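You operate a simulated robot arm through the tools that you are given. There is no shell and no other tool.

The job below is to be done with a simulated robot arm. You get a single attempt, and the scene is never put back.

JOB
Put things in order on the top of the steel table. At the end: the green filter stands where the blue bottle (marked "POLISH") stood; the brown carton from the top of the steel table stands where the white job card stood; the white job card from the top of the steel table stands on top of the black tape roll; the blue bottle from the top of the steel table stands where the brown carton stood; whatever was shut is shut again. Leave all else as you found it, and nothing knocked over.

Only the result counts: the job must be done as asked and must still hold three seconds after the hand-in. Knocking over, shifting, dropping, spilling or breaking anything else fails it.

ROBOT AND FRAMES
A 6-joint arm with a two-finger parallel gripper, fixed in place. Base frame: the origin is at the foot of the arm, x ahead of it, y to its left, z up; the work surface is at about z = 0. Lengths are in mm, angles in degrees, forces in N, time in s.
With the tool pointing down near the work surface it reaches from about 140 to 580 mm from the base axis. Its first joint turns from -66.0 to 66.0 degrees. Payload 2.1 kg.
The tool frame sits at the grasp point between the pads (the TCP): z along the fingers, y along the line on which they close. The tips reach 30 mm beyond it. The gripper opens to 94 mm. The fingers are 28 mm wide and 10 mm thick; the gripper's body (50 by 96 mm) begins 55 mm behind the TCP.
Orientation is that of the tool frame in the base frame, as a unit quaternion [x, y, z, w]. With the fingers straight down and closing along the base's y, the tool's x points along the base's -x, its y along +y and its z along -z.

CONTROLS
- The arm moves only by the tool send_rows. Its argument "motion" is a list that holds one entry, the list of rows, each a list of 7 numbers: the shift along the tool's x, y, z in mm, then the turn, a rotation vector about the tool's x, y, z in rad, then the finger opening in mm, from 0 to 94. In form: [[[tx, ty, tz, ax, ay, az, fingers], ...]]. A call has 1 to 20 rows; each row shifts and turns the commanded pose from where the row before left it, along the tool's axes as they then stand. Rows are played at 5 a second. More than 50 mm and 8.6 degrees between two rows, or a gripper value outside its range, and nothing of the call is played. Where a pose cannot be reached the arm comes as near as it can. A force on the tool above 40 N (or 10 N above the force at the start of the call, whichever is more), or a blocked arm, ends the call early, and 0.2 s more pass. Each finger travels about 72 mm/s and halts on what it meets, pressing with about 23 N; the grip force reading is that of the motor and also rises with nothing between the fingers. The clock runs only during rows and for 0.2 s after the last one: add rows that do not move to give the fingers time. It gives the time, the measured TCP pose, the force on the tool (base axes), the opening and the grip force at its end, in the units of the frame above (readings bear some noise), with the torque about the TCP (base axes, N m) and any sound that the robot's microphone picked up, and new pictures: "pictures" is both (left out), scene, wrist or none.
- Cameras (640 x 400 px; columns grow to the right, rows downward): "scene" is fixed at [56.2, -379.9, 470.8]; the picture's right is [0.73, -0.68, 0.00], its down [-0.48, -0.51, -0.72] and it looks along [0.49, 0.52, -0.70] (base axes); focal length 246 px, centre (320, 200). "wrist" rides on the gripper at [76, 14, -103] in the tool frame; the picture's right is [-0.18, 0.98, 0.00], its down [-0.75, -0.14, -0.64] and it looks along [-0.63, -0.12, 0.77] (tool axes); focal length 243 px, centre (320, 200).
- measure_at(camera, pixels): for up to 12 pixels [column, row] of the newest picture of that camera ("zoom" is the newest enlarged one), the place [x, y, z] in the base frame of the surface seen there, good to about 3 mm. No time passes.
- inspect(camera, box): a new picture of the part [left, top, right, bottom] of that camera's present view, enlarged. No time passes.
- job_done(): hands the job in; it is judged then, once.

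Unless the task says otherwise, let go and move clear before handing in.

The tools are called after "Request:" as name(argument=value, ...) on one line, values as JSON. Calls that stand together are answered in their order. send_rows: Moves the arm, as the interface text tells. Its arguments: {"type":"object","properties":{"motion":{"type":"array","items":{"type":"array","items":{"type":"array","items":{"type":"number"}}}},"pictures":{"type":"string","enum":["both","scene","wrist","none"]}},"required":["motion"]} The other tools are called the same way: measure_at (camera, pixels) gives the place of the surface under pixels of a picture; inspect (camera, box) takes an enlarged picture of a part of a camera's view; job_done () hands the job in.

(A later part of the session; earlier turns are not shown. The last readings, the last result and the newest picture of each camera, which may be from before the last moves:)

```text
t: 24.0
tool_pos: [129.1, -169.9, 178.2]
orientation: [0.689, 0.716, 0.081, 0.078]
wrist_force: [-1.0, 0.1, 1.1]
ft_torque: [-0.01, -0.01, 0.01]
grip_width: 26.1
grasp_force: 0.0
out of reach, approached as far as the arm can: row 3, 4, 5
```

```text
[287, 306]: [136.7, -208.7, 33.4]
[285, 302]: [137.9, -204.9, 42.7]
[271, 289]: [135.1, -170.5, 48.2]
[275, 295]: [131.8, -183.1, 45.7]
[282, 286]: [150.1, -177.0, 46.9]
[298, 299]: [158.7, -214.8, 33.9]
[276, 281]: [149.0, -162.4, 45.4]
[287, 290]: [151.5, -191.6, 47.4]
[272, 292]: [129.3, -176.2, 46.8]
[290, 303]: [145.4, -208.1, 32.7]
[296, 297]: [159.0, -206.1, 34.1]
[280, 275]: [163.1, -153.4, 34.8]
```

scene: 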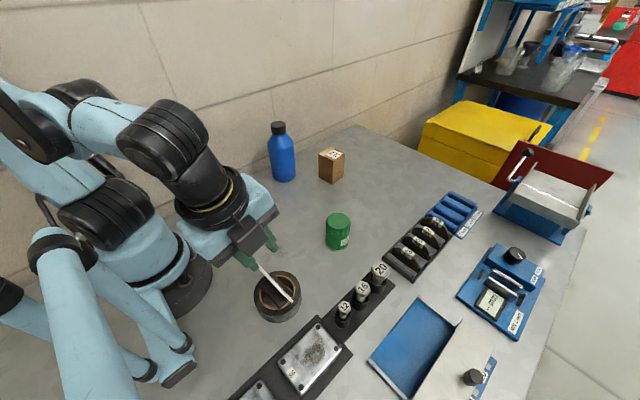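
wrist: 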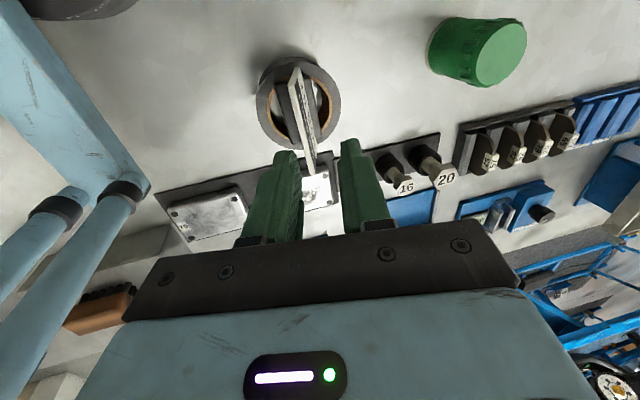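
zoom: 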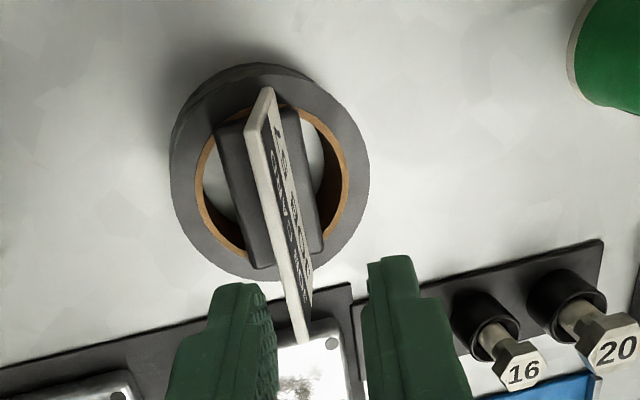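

The card's base is level on the tape (top z≈45.5–46 everywhere). I'll move the gripper away in +x, remove the tilt and turn the tool back toward its starting orientation, ready for the carton.

Request:
send_rows(motion=[[[0, 25, 0, 0, 0, 0, 26], [0, 25, 0, 0, 0, 0, 26], [0, 25, -5, 0, 0, 0, 26], [0, 25, -5, 0, 0, 0, 26], [0, 0, 0, 0.1135, 0, 0, 40], [0, 0, 0, 0.1135, 0, 0, 60], [0, 0, 0, 0, 0, 0, 80]]])

```text
t: 25.6
tool_pos: [223.2, -166.0, 208.6]
orientation: [0.693, 0.72, 0.001, 0.0]
wrist_force: [0.7, -0.3, 0.2]
ft_torque: [-0.01, 0.01, 0.0]
grip_width: 80.0
grasp_force: 0.1
```

scene: 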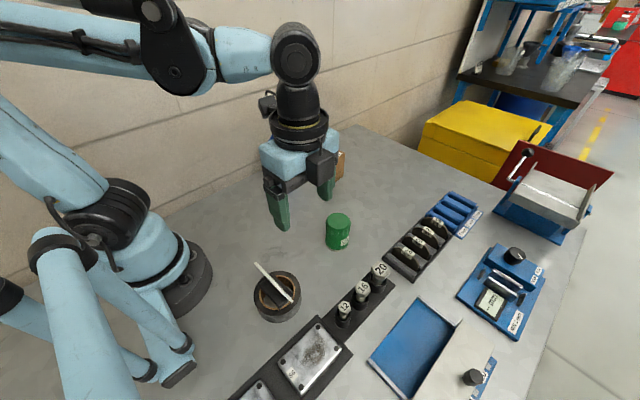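
wrist: 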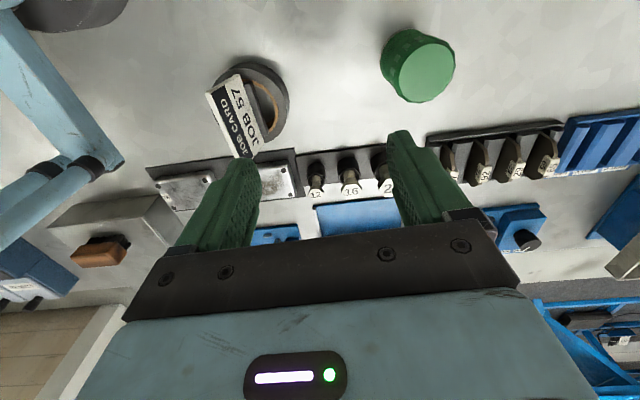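

The card reads "JOB 57" and stands on the tape. Now I rotate the tool to the carton's yaw (about -94° about the tool axis).

Request:
send_rows(motion=[[[0, 0, 0, 0, 0, -0.1371, 80], [0, 0, 0, 0, 0, -0.1371, 80], [0, 0, 0, 0, 0, -0.1371, 80], [0, 0, 0, 0, 0, -0.1371, 80], [0, 0, 0, 0, 0, -0.1371, 80], [0, 0, 0, 0, 0, -0.1371, 80], [0, 0, 0, 0, 0, -0.1371, 80], [0, 0, 0, 0, 0, -0.1371, 80], [0, 0, 0, 0, 0, -0.1371, 80], [0, 0, 0, 0, 0, -0.1371, 80], [0, 0, 0, 0, 0, -0.1371, 80], [0, 0, 0, 0, 0, -0.1371, 80], [0, 0, 0, 0, 0, 0, 80]]])

```text
t: 28.4
tool_pos: [222.5, -165.4, 208.7]
orientation: [-0.057, 0.998, 0.001, 0.001]
wrist_force: [0.4, 0.4, 0.1]
ft_torque: [0.0, 0.01, 0.01]
grip_width: 80.0
grasp_force: 0.0
```

scene: 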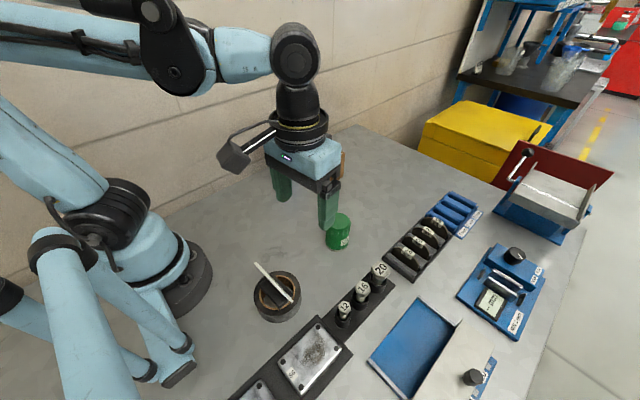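
wrist: 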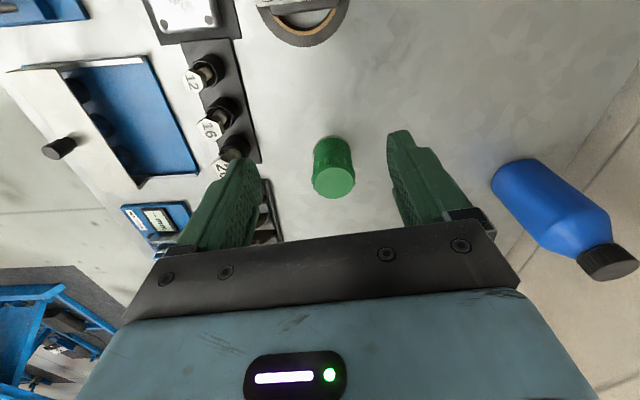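

The tool's closing line is now yawed 6.5°, matching the carton. I'll move to a look-down position over the carton.

Request:
send_rows(motion=[[[-24.0, 16.87, -5.7, 0, 0, 0, 90], [-24.0, 16.87, -5.7, 0, 0, 0, 90], [-24.0, 16.87, -5.7, 0, 0, 0, 90], [-24.0, 16.87, -5.7, 0, 0, 0, 90], [-24.0, 16.87, -5.7, 0, 0, 0, 90], [-24.0, 16.87, -5.7, 0, 0, 0, 90], [-24.0, 16.87, -5.7, 0, 0, 0, 90], [-24.0, 16.87, -5.7, 0, 0, 0, 90], [-24.0, 16.87, -5.7, 0, 0, 0, 90], [0, 0, 0, 0, 0, 0, 90]]])

Request:
inspect(camera="wrist", box=[220, 40, 460, 190])

```text
t: 30.6
tool_pos: [422.0, 10.1, 260.7]
orientation: [-0.057, 0.998, 0.001, 0.001]
wrist_force: [0.1, 0.5, 0.5]
ft_torque: [0.0, 0.01, 0.05]
grip_width: 90.1
grasp_force: 0.1
```

scene: 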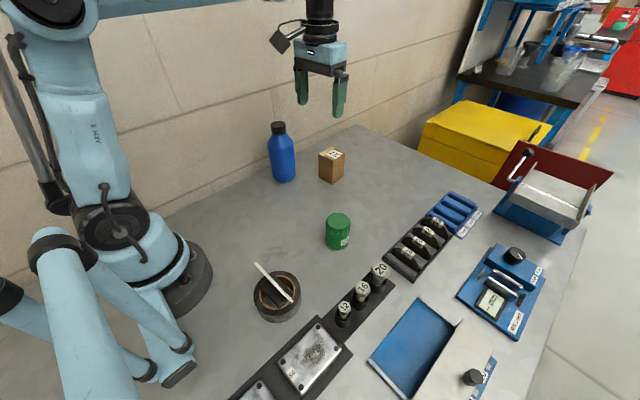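
wrist: 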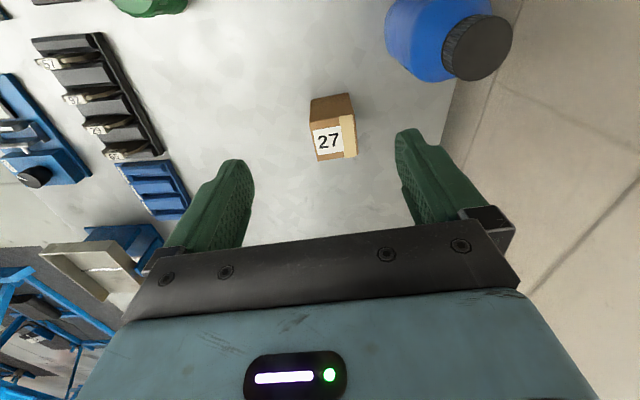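

```text
2.67 times, centred on (340, 115) of wrist
```

zoom: 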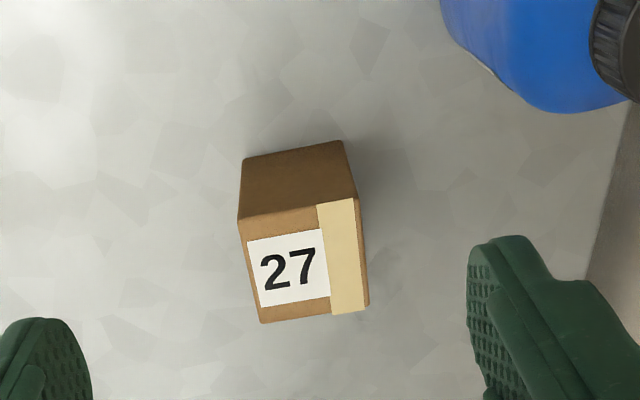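

The carton's top face (zoom corners (240,220),(352,200),(367,303),(262,322)) is fully visible. I'll measure its corners.

Request:
measure_at(camera="zoom", pixels=[[243, 222], [350, 202], [364, 301], [264, 318], [247, 163], [339, 146], [305, 260], [246, 250], [360, 250], [300, 212], [315, 312]])

Request:
measure_at(camera="wrist", pixels=[[455, 90], [470, 50], [420, 78], [390, 40], [440, 150], [490, 180], [160, 150], [130, 160], [105, 60], [75, 30]])

```text
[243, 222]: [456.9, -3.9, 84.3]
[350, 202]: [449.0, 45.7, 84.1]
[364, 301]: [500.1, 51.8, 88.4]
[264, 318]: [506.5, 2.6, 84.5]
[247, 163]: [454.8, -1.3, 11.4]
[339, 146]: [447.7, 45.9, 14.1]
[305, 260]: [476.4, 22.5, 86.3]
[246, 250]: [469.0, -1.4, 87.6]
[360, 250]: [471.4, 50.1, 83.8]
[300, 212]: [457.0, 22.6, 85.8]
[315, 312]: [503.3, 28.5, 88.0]
```

```text
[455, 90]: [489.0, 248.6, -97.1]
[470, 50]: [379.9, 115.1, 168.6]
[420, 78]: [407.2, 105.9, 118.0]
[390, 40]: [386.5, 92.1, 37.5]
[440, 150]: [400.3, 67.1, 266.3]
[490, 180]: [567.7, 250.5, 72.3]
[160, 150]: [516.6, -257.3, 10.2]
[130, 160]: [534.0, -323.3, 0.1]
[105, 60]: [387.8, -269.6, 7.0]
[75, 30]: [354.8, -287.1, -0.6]
```

The carton is 50×50 mm, centre (478,24), yaw ≈7.6°, top z≈86. I'll line up over it and come down to just above.

Request:
send_rows(motion=[[[0, 0, 0, 0, 0, -0.02, 90], [-28.7, 3.25, 0, 0, 0, 0, 90], [-28.7, 3.25, 0, 0, 0, 0, 90], [0, 0, 35, 0, 0, 0, 90], [0, 0, 35, 0, 0, 0, 90], [0, 0, 35, 0, 0, 0, 90], [0, 0, 25, 0, 0, 0, 90], [0, 0, 0, 0, 0, 0, 90]]])

```text
t: 32.4
tool_pos: [477.1, 22.3, 130.4]
orientation: [-0.067, 0.998, 0.002, 0.001]
wrist_force: [-0.7, -0.1, -0.4]
ft_torque: [-0.01, 0.0, -0.02]
grip_width: 89.7
grasp_force: 0.0
```

scene: 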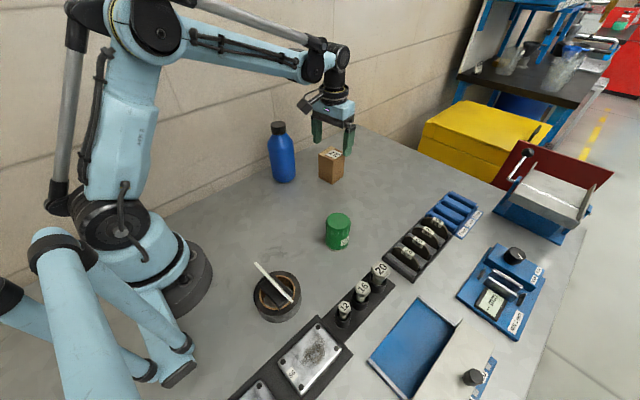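
wrist: 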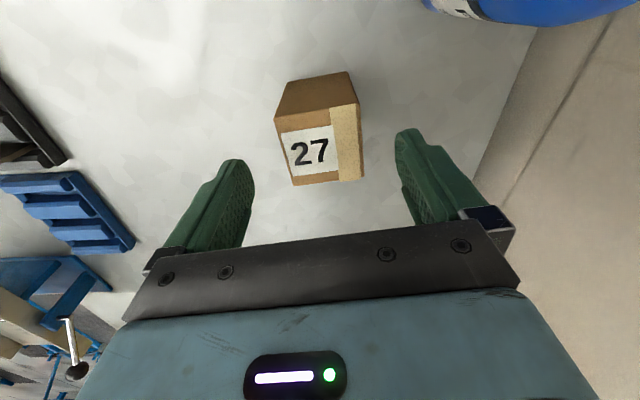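

The carton sits between the fingers with even clearance. I'll descend to z=50.

Request:
send_rows(motion=[[[0, 1, 20, 0, 0, 0, 90], [0, 0, 20, 0, 0, 0, 90], [0, 0, 20, 0, 0, 0, 90], [0, 0, 20, 0, 0, 0, 90], [0, 0, 0, 0, 0, 0, 90]]])

```text
t: 33.6
tool_pos: [476.3, 25.5, 50.3]
orientation: [-0.067, 0.998, 0.001, 0.001]
wrist_force: [-0.2, -0.5, 0.2]
ft_torque: [-0.03, 0.01, 0.0]
grip_width: 90.2
grasp_force: 0.1
```

scene: 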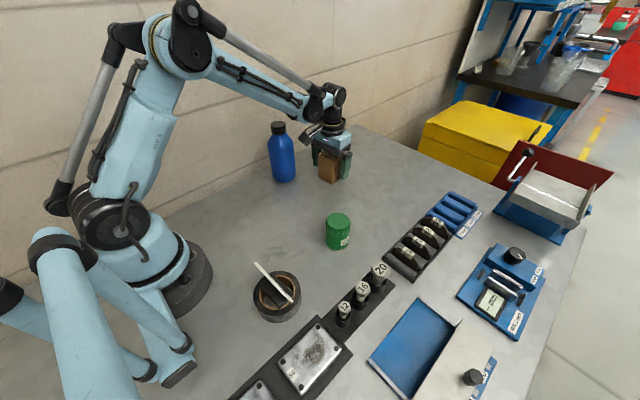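
wrist: 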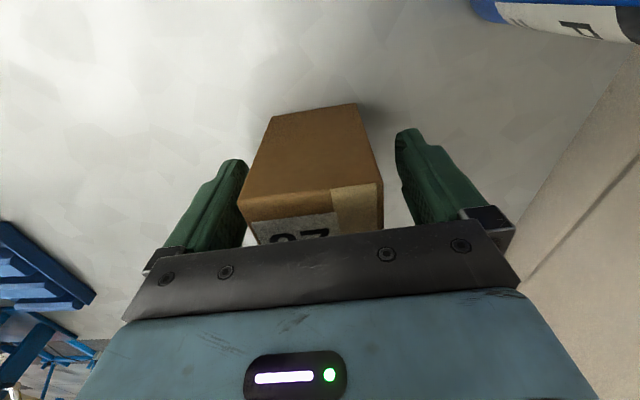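

The carton is between the fingers, slightly nearer the left one; I'll shift 2 mm that way and close gradually.

Request:
send_rows(motion=[[[0, -2, 0, 0, 0, 0, 80], [0, 0, 0, 0, 0, 0, 70], [0, 0, 0, 0, 0, 0, 62], [0, 0, 0, 0, 0, 0, 56], [0, 0, 0, 0, 0, 0, 50], [0, 0, 0, 0, 0, 0, 44], [0, 0, 0, 0, 0, 0, 44]]])

```text
t: 35.2
tool_pos: [476.5, 22.7, 50.0]
orientation: [-0.067, 0.998, 0.0, 0.001]
wrist_force: [0.6, 0.3, -0.9]
ft_torque: [-0.03, 0.04, 0.01]
grip_width: 59.3
grasp_force: 22.8
```

scene: 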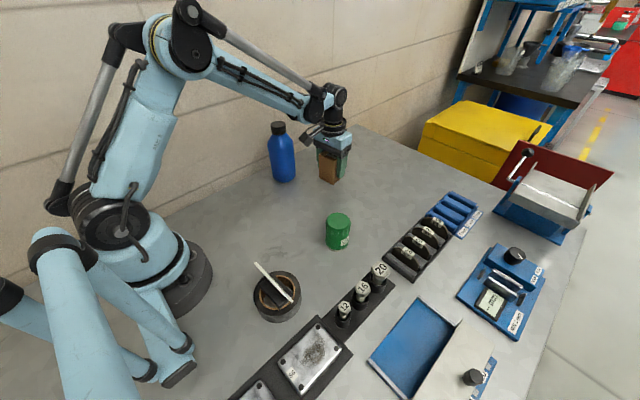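
wrist: 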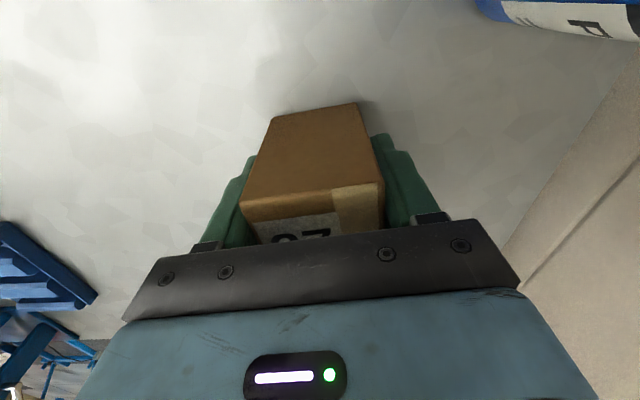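

Grip reads 59.3 mm with 22.8 N, a bit wider than my measured 50 mm. I'll look closely before lifting.

Request:
inspect(camera="scene", box=[300, 110, 370, 195])

Request:
inspect(camera="wrist", box=[180, 80, 470, 270])

```text
4.71 times, centred on (335, 152) of scene
```

zoom: 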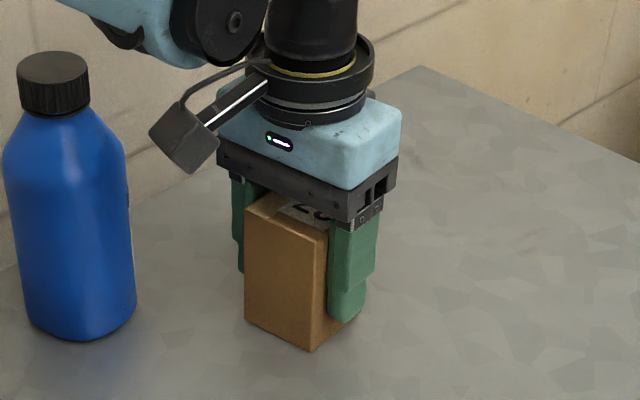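

```text
2.11 times, centred on (325, 175) of wrist
```

zoom: 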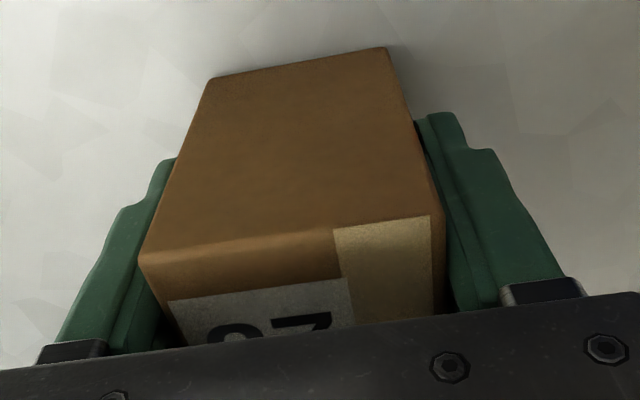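

I'll measure the carton's edges and the fingers' inner faces from this view to understand the width.

Request:
measure_at(camera="zoom", pixels=[[213, 82], [385, 52], [145, 250], [430, 210], [400, 110], [185, 160], [150, 300], [165, 175], [425, 120], [445, 250], [440, 180], [300, 240]])

```text
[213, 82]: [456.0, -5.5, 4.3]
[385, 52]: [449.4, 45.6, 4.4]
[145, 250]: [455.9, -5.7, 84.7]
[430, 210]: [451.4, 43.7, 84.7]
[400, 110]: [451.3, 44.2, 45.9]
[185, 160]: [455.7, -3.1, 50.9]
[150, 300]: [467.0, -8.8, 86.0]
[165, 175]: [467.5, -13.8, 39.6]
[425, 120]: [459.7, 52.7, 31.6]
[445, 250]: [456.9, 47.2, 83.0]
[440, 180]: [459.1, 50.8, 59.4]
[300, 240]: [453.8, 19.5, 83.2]
```

The fingers are evenly placed about the carton and pressing; I'll test with a small lift.

Request:
send_rows(motion=[[[0, 0, -4, 0, 0, 0, 40], [0, 0, -8, 0, 0, 0, 40], [0, 0, -8, 0, 0, 0, 40], [0, 0, 0, 0, 0, 0, 40], [0, 0, 0, 0, 0, 0, 40]]])

Request:
inspect(camera="scene", box=[300, 110, 370, 195])

Request:
inspect(camera="wrist", box=[180, 80, 470, 270])

```text
t: 36.4
tool_pos: [475.5, 22.5, 71.2]
orientation: [-0.067, 0.998, 0.001, 0.001]
wrist_force: [0.5, 0.3, -2.3]
ft_torque: [-0.02, 0.02, -0.03]
grip_width: 59.3
grasp_force: 23.2
```

scene: 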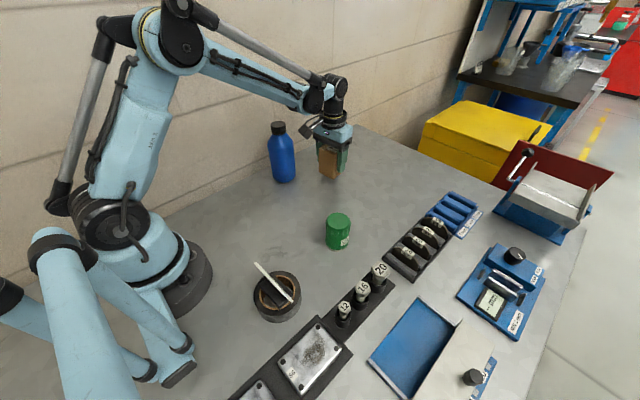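
wrist: 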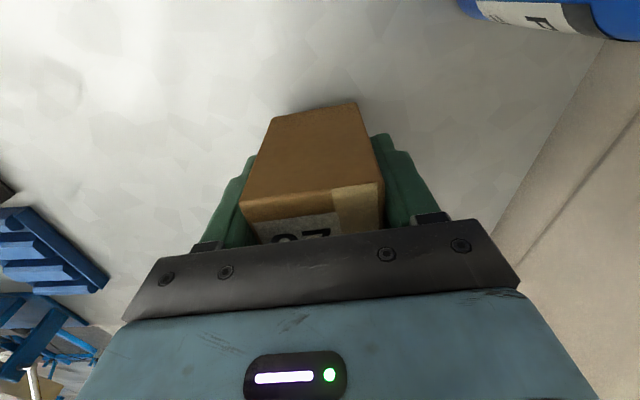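

```text
4.71 times, centred on (335, 152) of scene
```

zoom: 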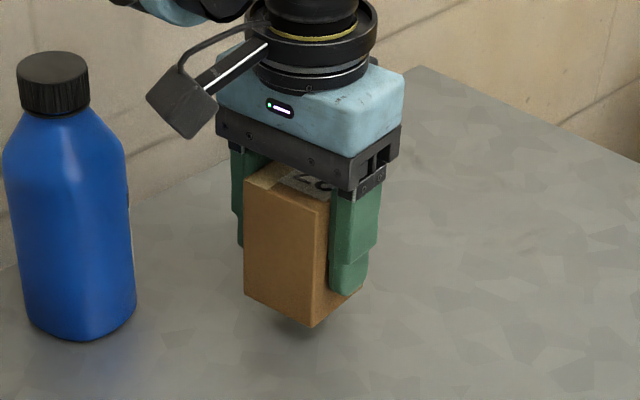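

```text
2.11 times, centred on (325, 175) of wrist
```

zoom: 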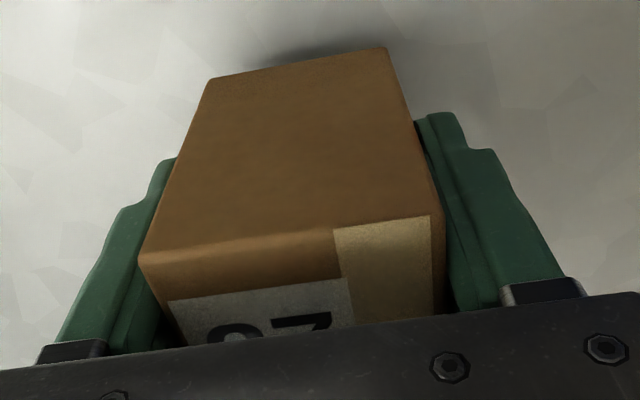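

The carton hangs straight in the grip. I'll lift 20 more, traverse to the card's old spot (460,-115.5) and descend to about 4 mm above the table.

Request:
send_rows(motion=[[[0, 0, -20, 0, 0, 0, 40], [5.23, -19.4, 0, 0, 0, 0, 40], [5.23, -19.4, 0, 0, 0, 0, 40], [5.23, -19.4, 0, 0, 0, 0, 40], [5.23, -19.4, 0, 0, 0, 0, 40], [5.23, -19.4, 0, 0, 0, 0, 40], [5.23, -19.4, 0, 0, 0, 0, 40], [5.23, -19.4, 0, 0, 0, 0, 40], [0, 0, 12, 0, 0, 0, 40], [0, 0, 12, 0, 0, 0, 40], [0, 0, 12, 0, 0, 0, 40], [0, 0, 0, 0, 0, 0, 40], [0, 0, 0, 0, 0, 0, 40]]])

Request:
inspect(camera="scene", box=[320, 130, 420, 230])

```text
t: 39.2
tool_pos: [458.1, -115.7, 55.1]
orientation: [-0.067, 0.998, 0.001, 0.001]
wrist_force: [-0.3, -0.1, -3.6]
ft_torque: [-0.01, 0.0, 0.02]
grip_width: 59.4
grasp_force: 23.0
```

scene: 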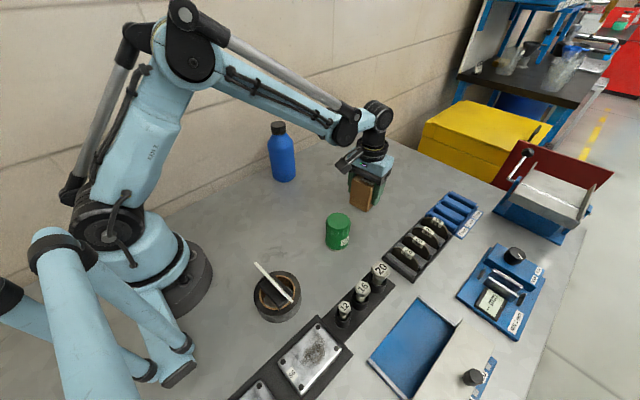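
wrist: 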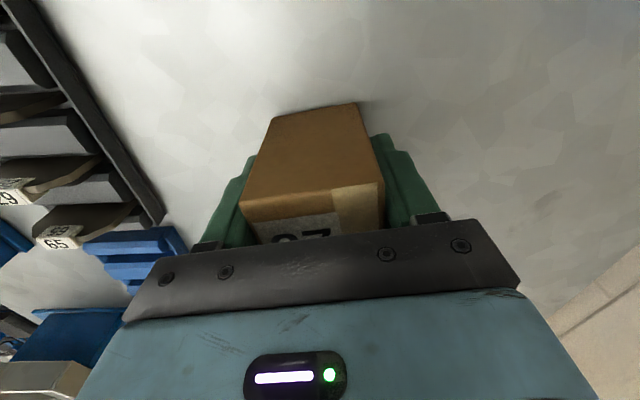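

```text
4.00 times, centred on (370, 180) of scene
```

zoom: 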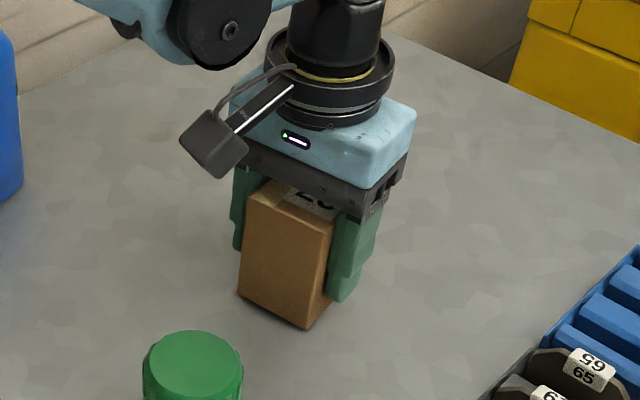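

The carton is over the target (TCP 458,-115.7). I'll descend slowly to the table.

Request:
send_rows(motion=[[[0, 0, 1.5, 0, 0, 0, 40], [0, 0, 1, 0, 0, 0, 40], [0, 0, 0, 0, 0, 0, 40]]], pictures="none")

Request:
measure_at(camera="wrist", pixels=[[276, 119], [354, 106], [243, 203], [382, 185]])

```text
t: 40.0
tool_pos: [457.8, -116.4, 52.1]
orientation: [-0.067, 0.998, 0.001, 0.002]
wrist_force: [0.4, -0.5, -2.1]
ft_torque: [0.01, 0.03, -0.01]
grip_width: 59.3
grasp_force: 23.0
```

```text
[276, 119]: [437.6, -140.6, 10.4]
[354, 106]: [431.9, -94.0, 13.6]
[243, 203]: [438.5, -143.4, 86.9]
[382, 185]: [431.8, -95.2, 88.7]
```

The front corners (438,-143) and (431.5,-94) put the carton's centre at about (460,-115.5), as wanted. I'll feel for the table.

Request:
send_rows(motion=[[[0, 0, 0.8, 0, 0, 0, 40], [0, 0, 0, 0, 0, 0, 40]]], pictures="none")

Request:
send_rows(motion=[[[0, 0, 0.6, 0, 0, 0, 40], [0, 0, 0, 0, 0, 0, 40]]], pictures="none")

```text
t: 40.6
tool_pos: [459.0, -115.8, 51.8]
orientation: [-0.067, 0.998, 0.001, 0.001]
wrist_force: [-0.3, 0.0, -3.1]
ft_torque: [-0.04, -0.03, 0.0]
grip_width: 59.2
grasp_force: 23.0
```

```text
t: 41.2
tool_pos: [459.3, -115.6, 50.4]
orientation: [-0.067, 0.998, 0.001, 0.0]
wrist_force: [0.9, -0.6, -3.4]
ft_torque: [-0.01, -0.03, 0.01]
grip_width: 59.5
grasp_force: 23.1
```

Request:
send_rows(motion=[[[0, 0, 0.6, 0, 0, 0, 40], [0, 0, 0, 0, 0, 0, 40]]], pictures="none")

```text
t: 41.8
tool_pos: [458.7, -115.8, 50.3]
orientation: [-0.067, 0.998, 0.001, 0.001]
wrist_force: [-1.2, 2.9, 10.2]
ft_torque: [-0.23, -0.07, -0.04]
grip_width: 59.3
grasp_force: 23.5
```

Contact with the table (10 N). I'll ease up 0.4 mm and open the fingers.

Request:
send_rows(motion=[[[0, 0, -0.4, 0, 0, 0, 40], [0, 0, 0, 0, 0, 0, 40], [0, 0, 0, 0, 0, 0, 62], [0, 0, 0, 0, 0, 0, 68], [0, 0, 0, 0, 0, 0, 74], [0, 0, 0, 0, 0, 0, 80], [0, 0, 0, 0, 0, 0, 84], [0, 0, 0, 0, 0, 0, 84]]])

```text
t: 43.6
tool_pos: [460.6, -115.4, 50.3]
orientation: [-0.067, 0.998, 0.0, 0.001]
wrist_force: [0.4, 0.1, -0.9]
ft_torque: [-0.02, -0.02, -0.02]
grip_width: 83.9
grasp_force: 0.0
```

scene: 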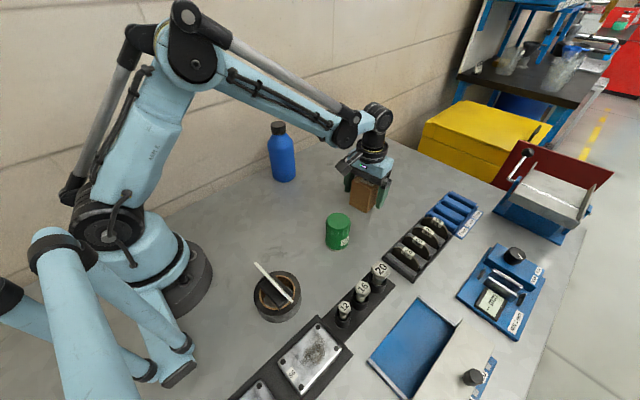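
wrist: 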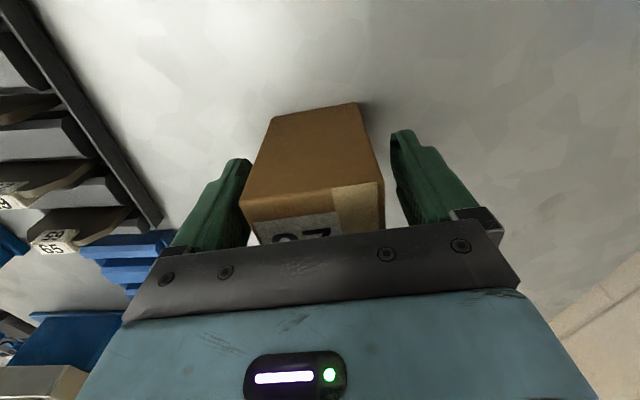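

The carton is released and standing. I'll rise straight up and clear.

Request:
send_rows(motion=[[[0, 0, -10, 0, 0, 0, 84], [0, 0, -20, 0, 0, 0, 84], [0, 0, -30, 0, 0, 0, 84], [0, 0, -30, 0, 0, 0, 84], [0, 0, -40, 0, 0, 0, 84], [0, 0, -40, 0, 0, 0, 84], [0, 0, -40, 0, 0, 0, 84], [0, 0, 0, 0, 0, 0, 84]]])

Request:
inspect(camera="scene", box=[250, 110, 410, 220])

```text
t: 45.4
tool_pos: [458.4, -116.2, 260.5]
orientation: [-0.067, 0.998, 0.001, 0.001]
wrist_force: [-0.1, -0.2, -0.4]
ft_torque: [0.01, -0.03, -0.03]
grip_width: 84.0
grasp_force: 0.0
```

scene: 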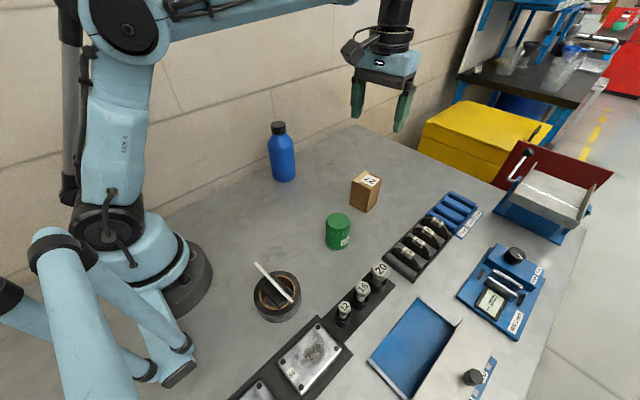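
wrist: 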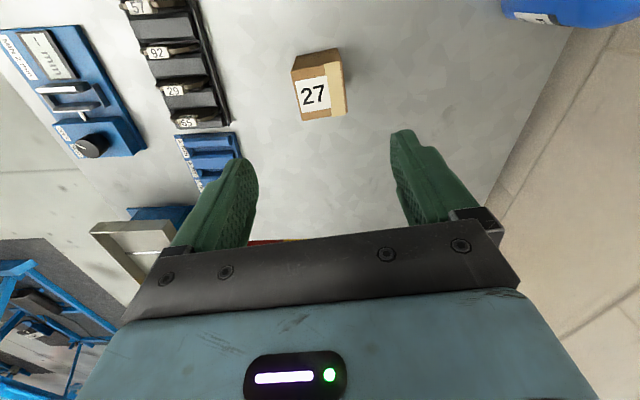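

```text
3.64 times, centred on (330, 165) of scene
```

zoom: 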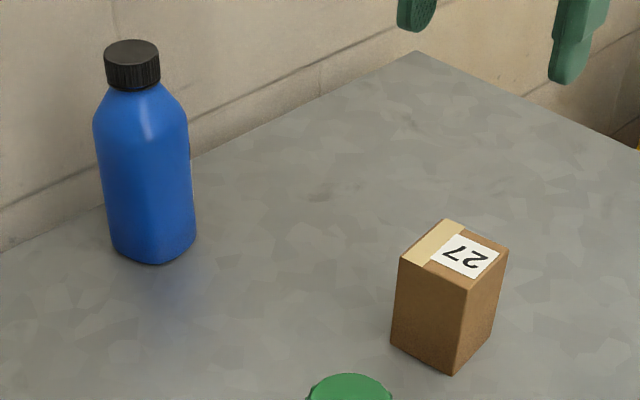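

The carton stands well at the card's old place. Now I'll measure the bottle's profile from this zoom.

Request:
measure_at(camera="zoom", pixels=[[132, 50], [110, 48], [155, 50], [132, 85], [145, 92], [150, 110], [150, 130], [150, 180], [150, 260], [105, 150], [185, 150], [120, 245]])

Request:
inspect(camera="scene", box=[258, 112, 308, 192])

```text
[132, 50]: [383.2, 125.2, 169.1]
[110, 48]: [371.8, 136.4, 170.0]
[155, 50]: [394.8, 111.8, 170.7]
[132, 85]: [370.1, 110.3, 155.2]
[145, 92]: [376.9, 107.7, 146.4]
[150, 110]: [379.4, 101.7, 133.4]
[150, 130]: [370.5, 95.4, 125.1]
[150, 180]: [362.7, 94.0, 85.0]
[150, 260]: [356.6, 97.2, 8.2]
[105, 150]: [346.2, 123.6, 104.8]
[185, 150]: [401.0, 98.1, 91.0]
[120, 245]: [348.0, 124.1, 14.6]
```

```text
5.00 times, centred on (283, 152) of scene
```

zoom: 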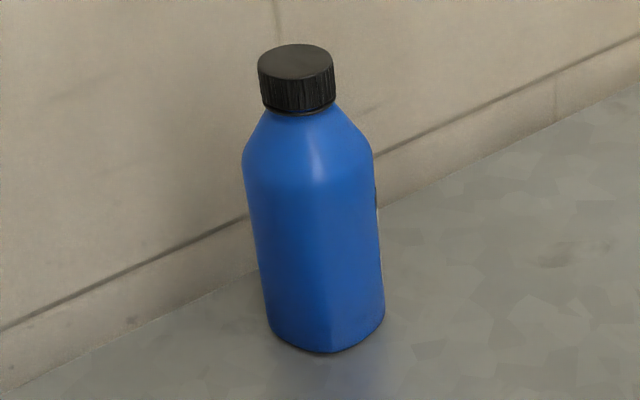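

The bottle: body to z≈120, shoulder to 146, cap 147–170. I'll move the wrist camera over it to see its cross-section and yaw.

Request:
send_rows(motion=[[[7.79, 23.35, -3, 0, 0, 0, 90], [7.79, 23.35, -3, 0, 0, 0, 90], [7.79, 23.35, -3, 0, 0, 0, 90], [7.79, 23.35, -3, 0, 0, 0, 90], [7.79, 23.35, -3, 0, 0, 0, 90], [7.79, 23.35, -3, 0, 0, 0, 90], [7.79, 23.35, -3, 0, 0, 0, 90], [7.79, 23.35, -3, 0, 0, 0, 90], [7.79, 23.35, -3, 0, 0, 0, 90], [7.79, 23.35, -3, 0, 0, 0, 90], [0, 0, 0, 0, 0, 0, 94]]])

Request:
inspect(camera="wrist", box=[240, 30, 440, 200])

```text
t: 47.8
tool_pos: [350.8, 104.6, 292.0]
orientation: [-0.067, 0.998, 0.001, 0.001]
wrist_force: [-0.4, 0.3, 0.2]
ft_torque: [-0.02, -0.03, -0.04]
grip_width: 94.1
grasp_force: 0.0
```

scene: 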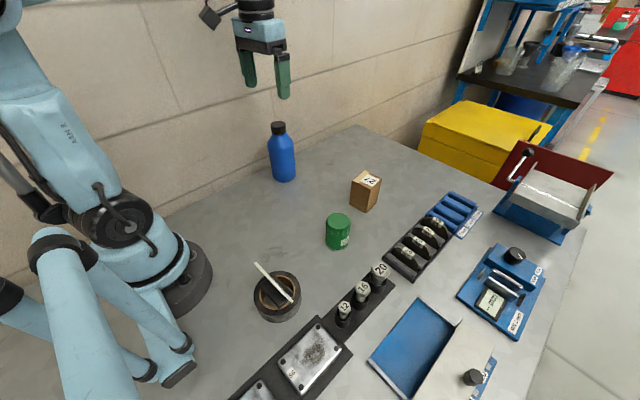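
wrist: 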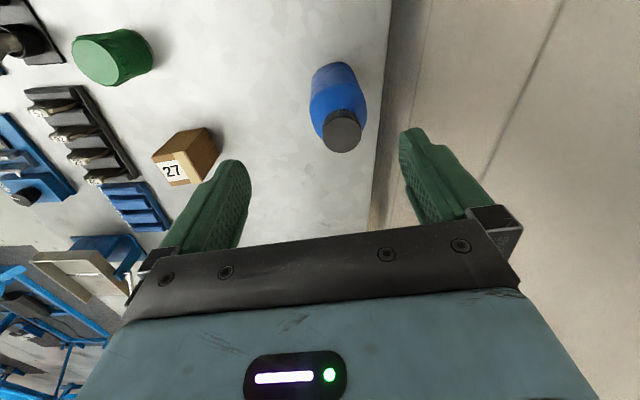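

```text
2.35 times, centred on (340, 115) of wrist
```

zoom: 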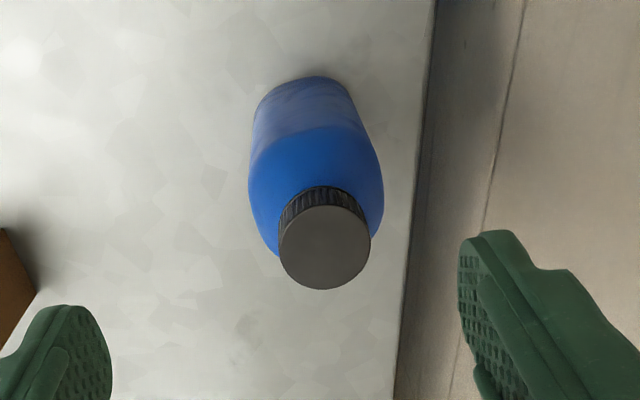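

The bottle's cap (zoom (325,245)) and rounded body are visible. I'll measure the cap rim, limbs and base edge.

Request:
measure_at(camera="zoom", pixels=[[325, 245], [285, 245], [366, 240], [325, 210], [325, 284], [253, 190], [380, 190], [255, 130], [355, 115], [300, 85], [345, 88], [315, 145]])

Request:
inspect(camera="wrist", box=[300, 50, 380, 110])

```text
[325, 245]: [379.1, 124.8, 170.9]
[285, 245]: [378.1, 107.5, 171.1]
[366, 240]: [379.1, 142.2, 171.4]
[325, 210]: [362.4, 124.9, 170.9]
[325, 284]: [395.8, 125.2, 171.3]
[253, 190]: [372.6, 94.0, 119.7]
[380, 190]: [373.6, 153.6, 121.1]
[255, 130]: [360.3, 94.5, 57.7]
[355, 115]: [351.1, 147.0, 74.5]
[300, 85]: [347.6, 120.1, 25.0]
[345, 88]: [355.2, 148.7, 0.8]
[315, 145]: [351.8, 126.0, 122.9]
```

```text
6.67 times, centred on (340, 80) of wrist
```

zoom: 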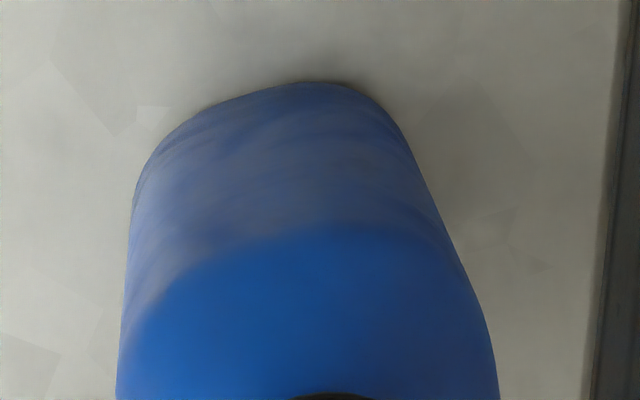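

The bottle's axis is near (379,125), body about 60 mm across. I'll sample more points on its front side to get its yaw.

Request:
measure_at(camera="zoom", pixels=[[140, 220], [160, 180], [190, 150], [220, 140], [250, 140], [280, 130], [310, 125], [340, 125], [370, 130], [390, 150], [405, 180], [425, 220]])

Request:
inspect(camera="scene", box=[258, 112, 308, 192])

```text
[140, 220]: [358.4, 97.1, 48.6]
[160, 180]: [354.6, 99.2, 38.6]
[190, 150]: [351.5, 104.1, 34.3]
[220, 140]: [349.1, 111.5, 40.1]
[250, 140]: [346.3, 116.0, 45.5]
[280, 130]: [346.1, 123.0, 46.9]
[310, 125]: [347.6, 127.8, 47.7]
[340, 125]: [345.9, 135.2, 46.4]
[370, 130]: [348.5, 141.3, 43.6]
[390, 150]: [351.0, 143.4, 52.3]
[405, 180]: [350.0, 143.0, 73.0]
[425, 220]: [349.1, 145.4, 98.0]
```

```text
5.00 times, centred on (283, 152) of scene
```

zoom: 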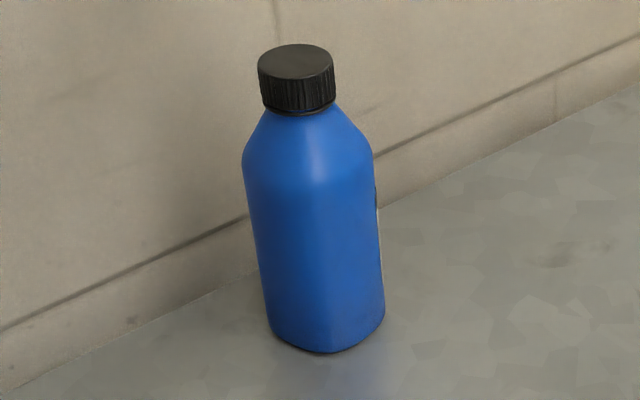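

The front face is flat facing -x (x≈346–349 from y 111 to 141), so the bottle's yaw is about 0, centre (379,124.7). I'll turn the tool to yaw 0, centre over the bottle and descend to z=190 for a check.

Request:
send_rows(motion=[[[0, 0, 0, 0, 0, 0.0665, 94], [0, 0, 0, 0, 0, 0.0665, 94], [-14.1, 10, 0, 0, 0, 0, 94], [-14.1, 10, 0, 0, 0, 0, 94], [0, 0, 25, 0, 0, 0, 94], [0, 0, 25, 0, 0, 0, 94], [0, 0, 25, 0, 0, 0, 94], [0, 0, 25, 0, 0, 0, 94], [0, 0, 0, 0, 0, 0, 94]]])

```text
t: 49.8
tool_pos: [378.2, 126.0, 190.0]
orientation: [-0.001, 1.0, 0.001, 0.001]
wrist_force: [-0.4, -0.7, 0.0]
ft_torque: [0.0, 0.05, -0.01]
grip_width: 94.0
grasp_force: 0.0
```

scene: 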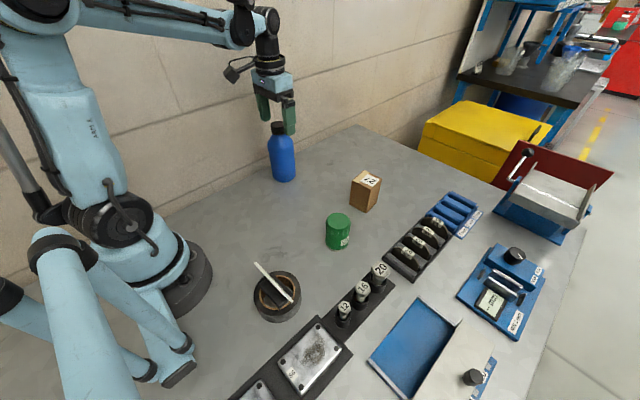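
wrist: 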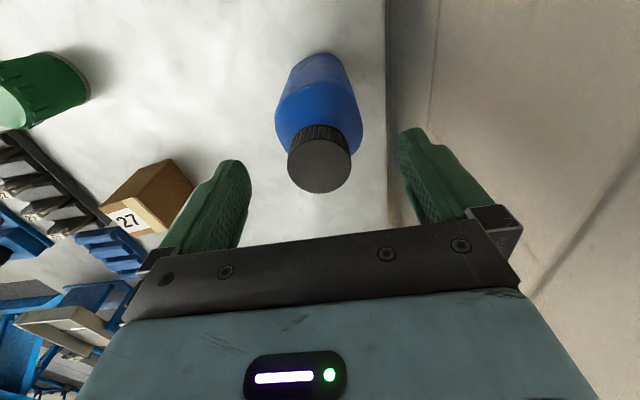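

The bottle is centred between the open fingers. I'll descend to z≈123, leaving a few mm between palm and cap.

Request:
send_rows(motion=[[[0, -0.5, 20, 0, 0, 0, 94], [0, 0, 20, 0, 0, 0, 94], [0, 0, 15, 0, 0, 0, 94], [0, 0, 12, 0, 0, 0, 94], [0, 0, 0, 0, 0, 0, 94]]])

Request:
inspect(camera="scene", box=[240, 80, 330, 195])

```text
t: 51.0
tool_pos: [378.2, 124.5, 122.3]
orientation: [-0.001, 1.0, 0.0, 0.001]
wrist_force: [0.2, 0.2, -0.3]
ft_torque: [-0.01, 0.0, -0.01]
grip_width: 94.0
grasp_force: 0.0
```

scene: 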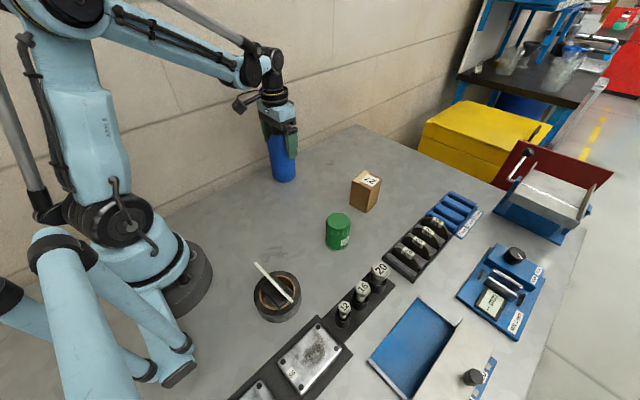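
wrist: 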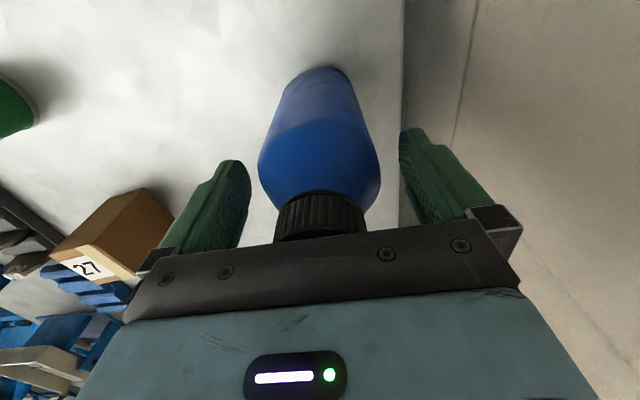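

```text
3.48 times, centred on (285, 138) of scene
```

zoom: 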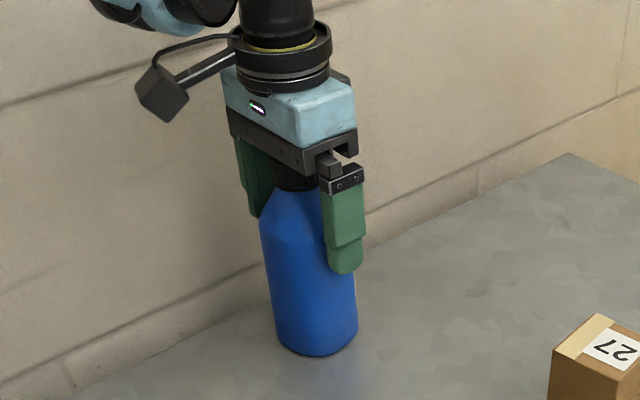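

The fingers straddle the upper body with the cap just under the palm. I'll close slowly in small steps.

Request:
send_rows(motion=[[[0, 0, 0, 0, 0, 0, 86], [0, 0, 0, 0, 0, 0, 80], [0, 0, 0, 0, 0, 0, 76], [0, 0, 0, 0, 0, 0, 72], [0, 0, 0, 0, 0, 0, 69], [0, 0, 0, 0, 0, 0, 66], [0, 0, 0, 0, 0, 0, 63], [0, 0, 0, 0, 0, 0, 60], [0, 0, 0, 0, 0, 0, 57], [0, 0, 0, 0, 0, 0, 53], [0, 0, 0, 0, 0, 0, 50], [0, 0, 0, 0, 0, 0, 50]]])

Request:
inspect(camera="scene", box=[240, 80, 330, 195])

```text
t: 53.6
tool_pos: [378.7, 125.4, 124.2]
orientation: [-0.001, 1.0, 0.001, 0.002]
wrist_force: [-0.9, 1.9, 0.2]
ft_torque: [0.12, 0.03, -0.01]
grip_width: 65.7
grasp_force: 23.3
```

scene: 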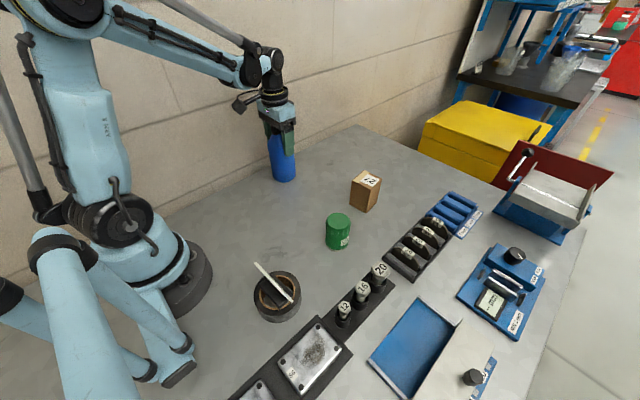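
wrist: 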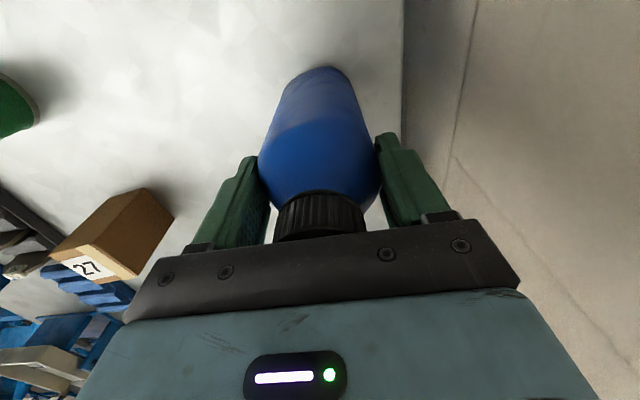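

```text
3.48 times, centred on (285, 138) of scene
```

zoom: 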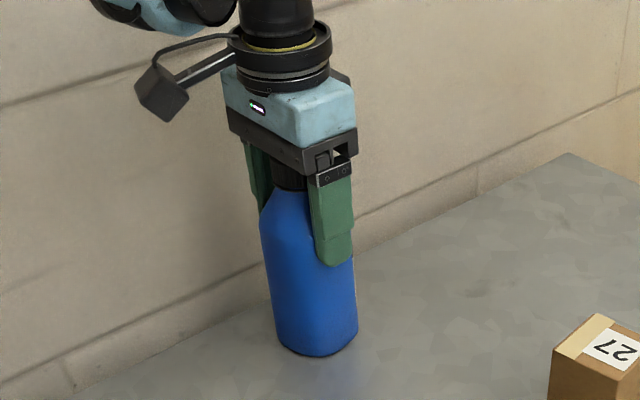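

Gripped at 65.7 mm, bottle unmoved. I'll lift 12 mm gently and check the load and for slip.

Request:
send_rows(motion=[[[0, 0, -2, 0, 0, 0, 48], [0, 0, -4, 0, 0, 0, 48], [0, 0, -6, 0, 0, 0, 48], [0, 0, 0, 0, 0, 0, 48], [0, 0, 0, 0, 0, 0, 48]]])

Request:
inspect(camera="scene", box=[240, 80, 330, 195])

```text
t: 54.8
tool_pos: [378.6, 123.6, 135.6]
orientation: [-0.001, 1.0, 0.001, 0.001]
wrist_force: [0.0, -0.6, -2.7]
ft_torque: [-0.02, 0.01, -0.01]
grip_width: 66.1
grasp_force: 23.1
```

scene: 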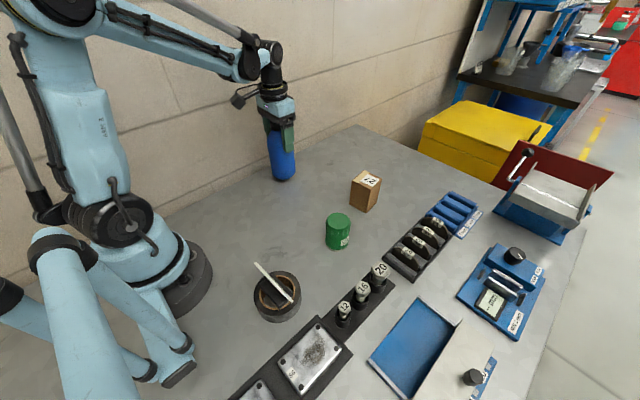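
wrist: 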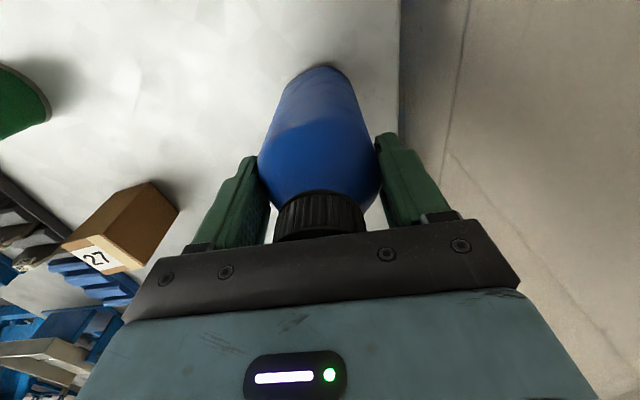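

```text
3.48 times, centred on (285, 138) of scene
```

zoom: 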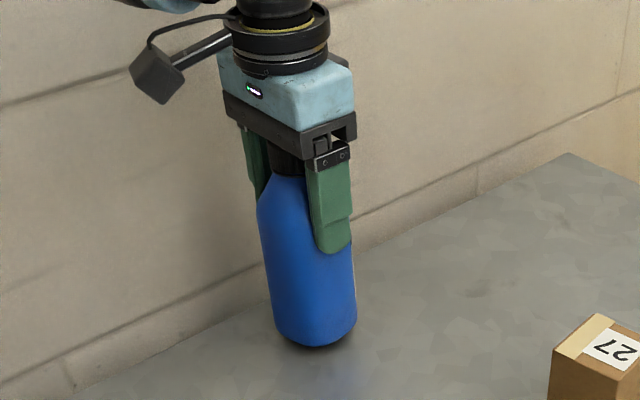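

The bottle is lifted cleanly (~3 N). I'll carry it to the carton's old place (478,24) and stop ~4 mm above the table.

Request:
send_rows(motion=[[[0, 0, -15, 0, 0, 0, 48], [-14.16, -14.38, 0, 0, 0, 0, 48], [-14.16, -14.38, 0, 0, 0, 0, 48], [-14.16, -14.38, 0, 0, 0, 0, 48], [-14.16, -14.38, 0, 0, 0, 0, 48], [-14.16, -14.38, 0, 0, 0, 0, 48], [-14.16, -14.38, 0, 0, 0, 0, 48], [-14.16, -14.38, 0, 0, 0, 0, 48], [0, 0, 8, 0, 0, 0, 48], [0, 0, 8, 0, 0, 0, 48], [0, 0, 7, 0, 0, 0, 48], [0, 0, 0, 0, 0, 0, 48], [0, 0, 0, 0, 0, 0, 48]]])

Request:
inspect(camera="scene", box=[290, 80, 390, 200])

```text
t: 57.6
tool_pos: [478.1, 23.4, 127.3]
orientation: [0.0, 1.0, 0.001, 0.0]
wrist_force: [0.2, 0.7, -2.7]
ft_torque: [-0.01, 0.0, 0.03]
grip_width: 66.1
grasp_force: 22.6
```

scene: 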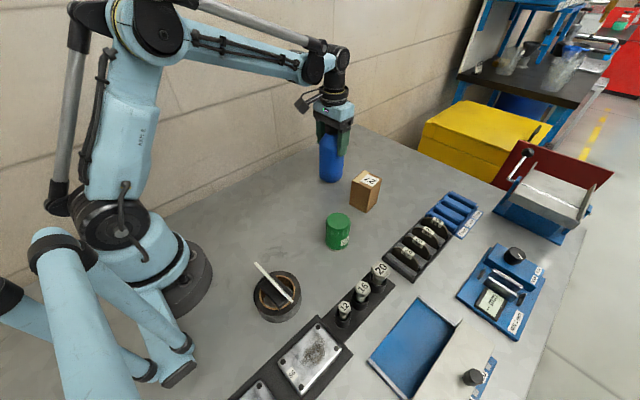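
wrist: 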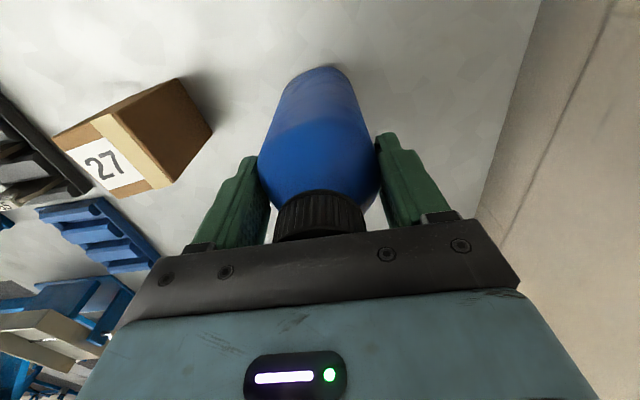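

```text
3.33 times, centred on (340, 140) of scene
```

zoom: 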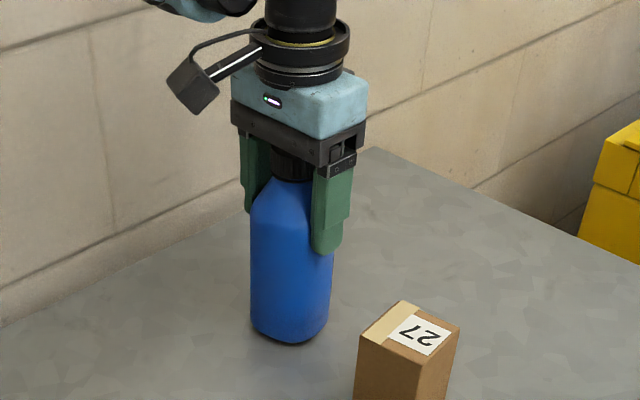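

The bottle is over (478,24). I'll lower in small steps to contact.

Request:
send_rows(motion=[[[0, 0, 1.2, 0, 0, 0, 48], [0, 0, 0.8, 0, 0, 0, 48], [0, 0, 0, 0, 0, 0, 48]]], pictures="none")

Request:
send_rows(motion=[[[0, 0, 0.7, 0, 0, 0, 48], [0, 0, 0, 0, 0, 0, 48]]], pictures="none")

```text
t: 58.4
tool_pos: [478.5, 23.8, 126.0]
orientation: [-0.001, 1.0, 0.001, 0.001]
wrist_force: [-0.4, 0.0, -3.5]
ft_torque: [0.02, -0.01, 0.0]
grip_width: 66.2
grasp_force: 23.0
```

```text
t: 59.0
tool_pos: [478.2, 25.7, 124.6]
orientation: [-0.001, 1.0, 0.001, 0.0]
wrist_force: [0.0, -0.8, -3.1]
ft_torque: [0.01, -0.02, -0.02]
grip_width: 66.0
grasp_force: 22.9
```

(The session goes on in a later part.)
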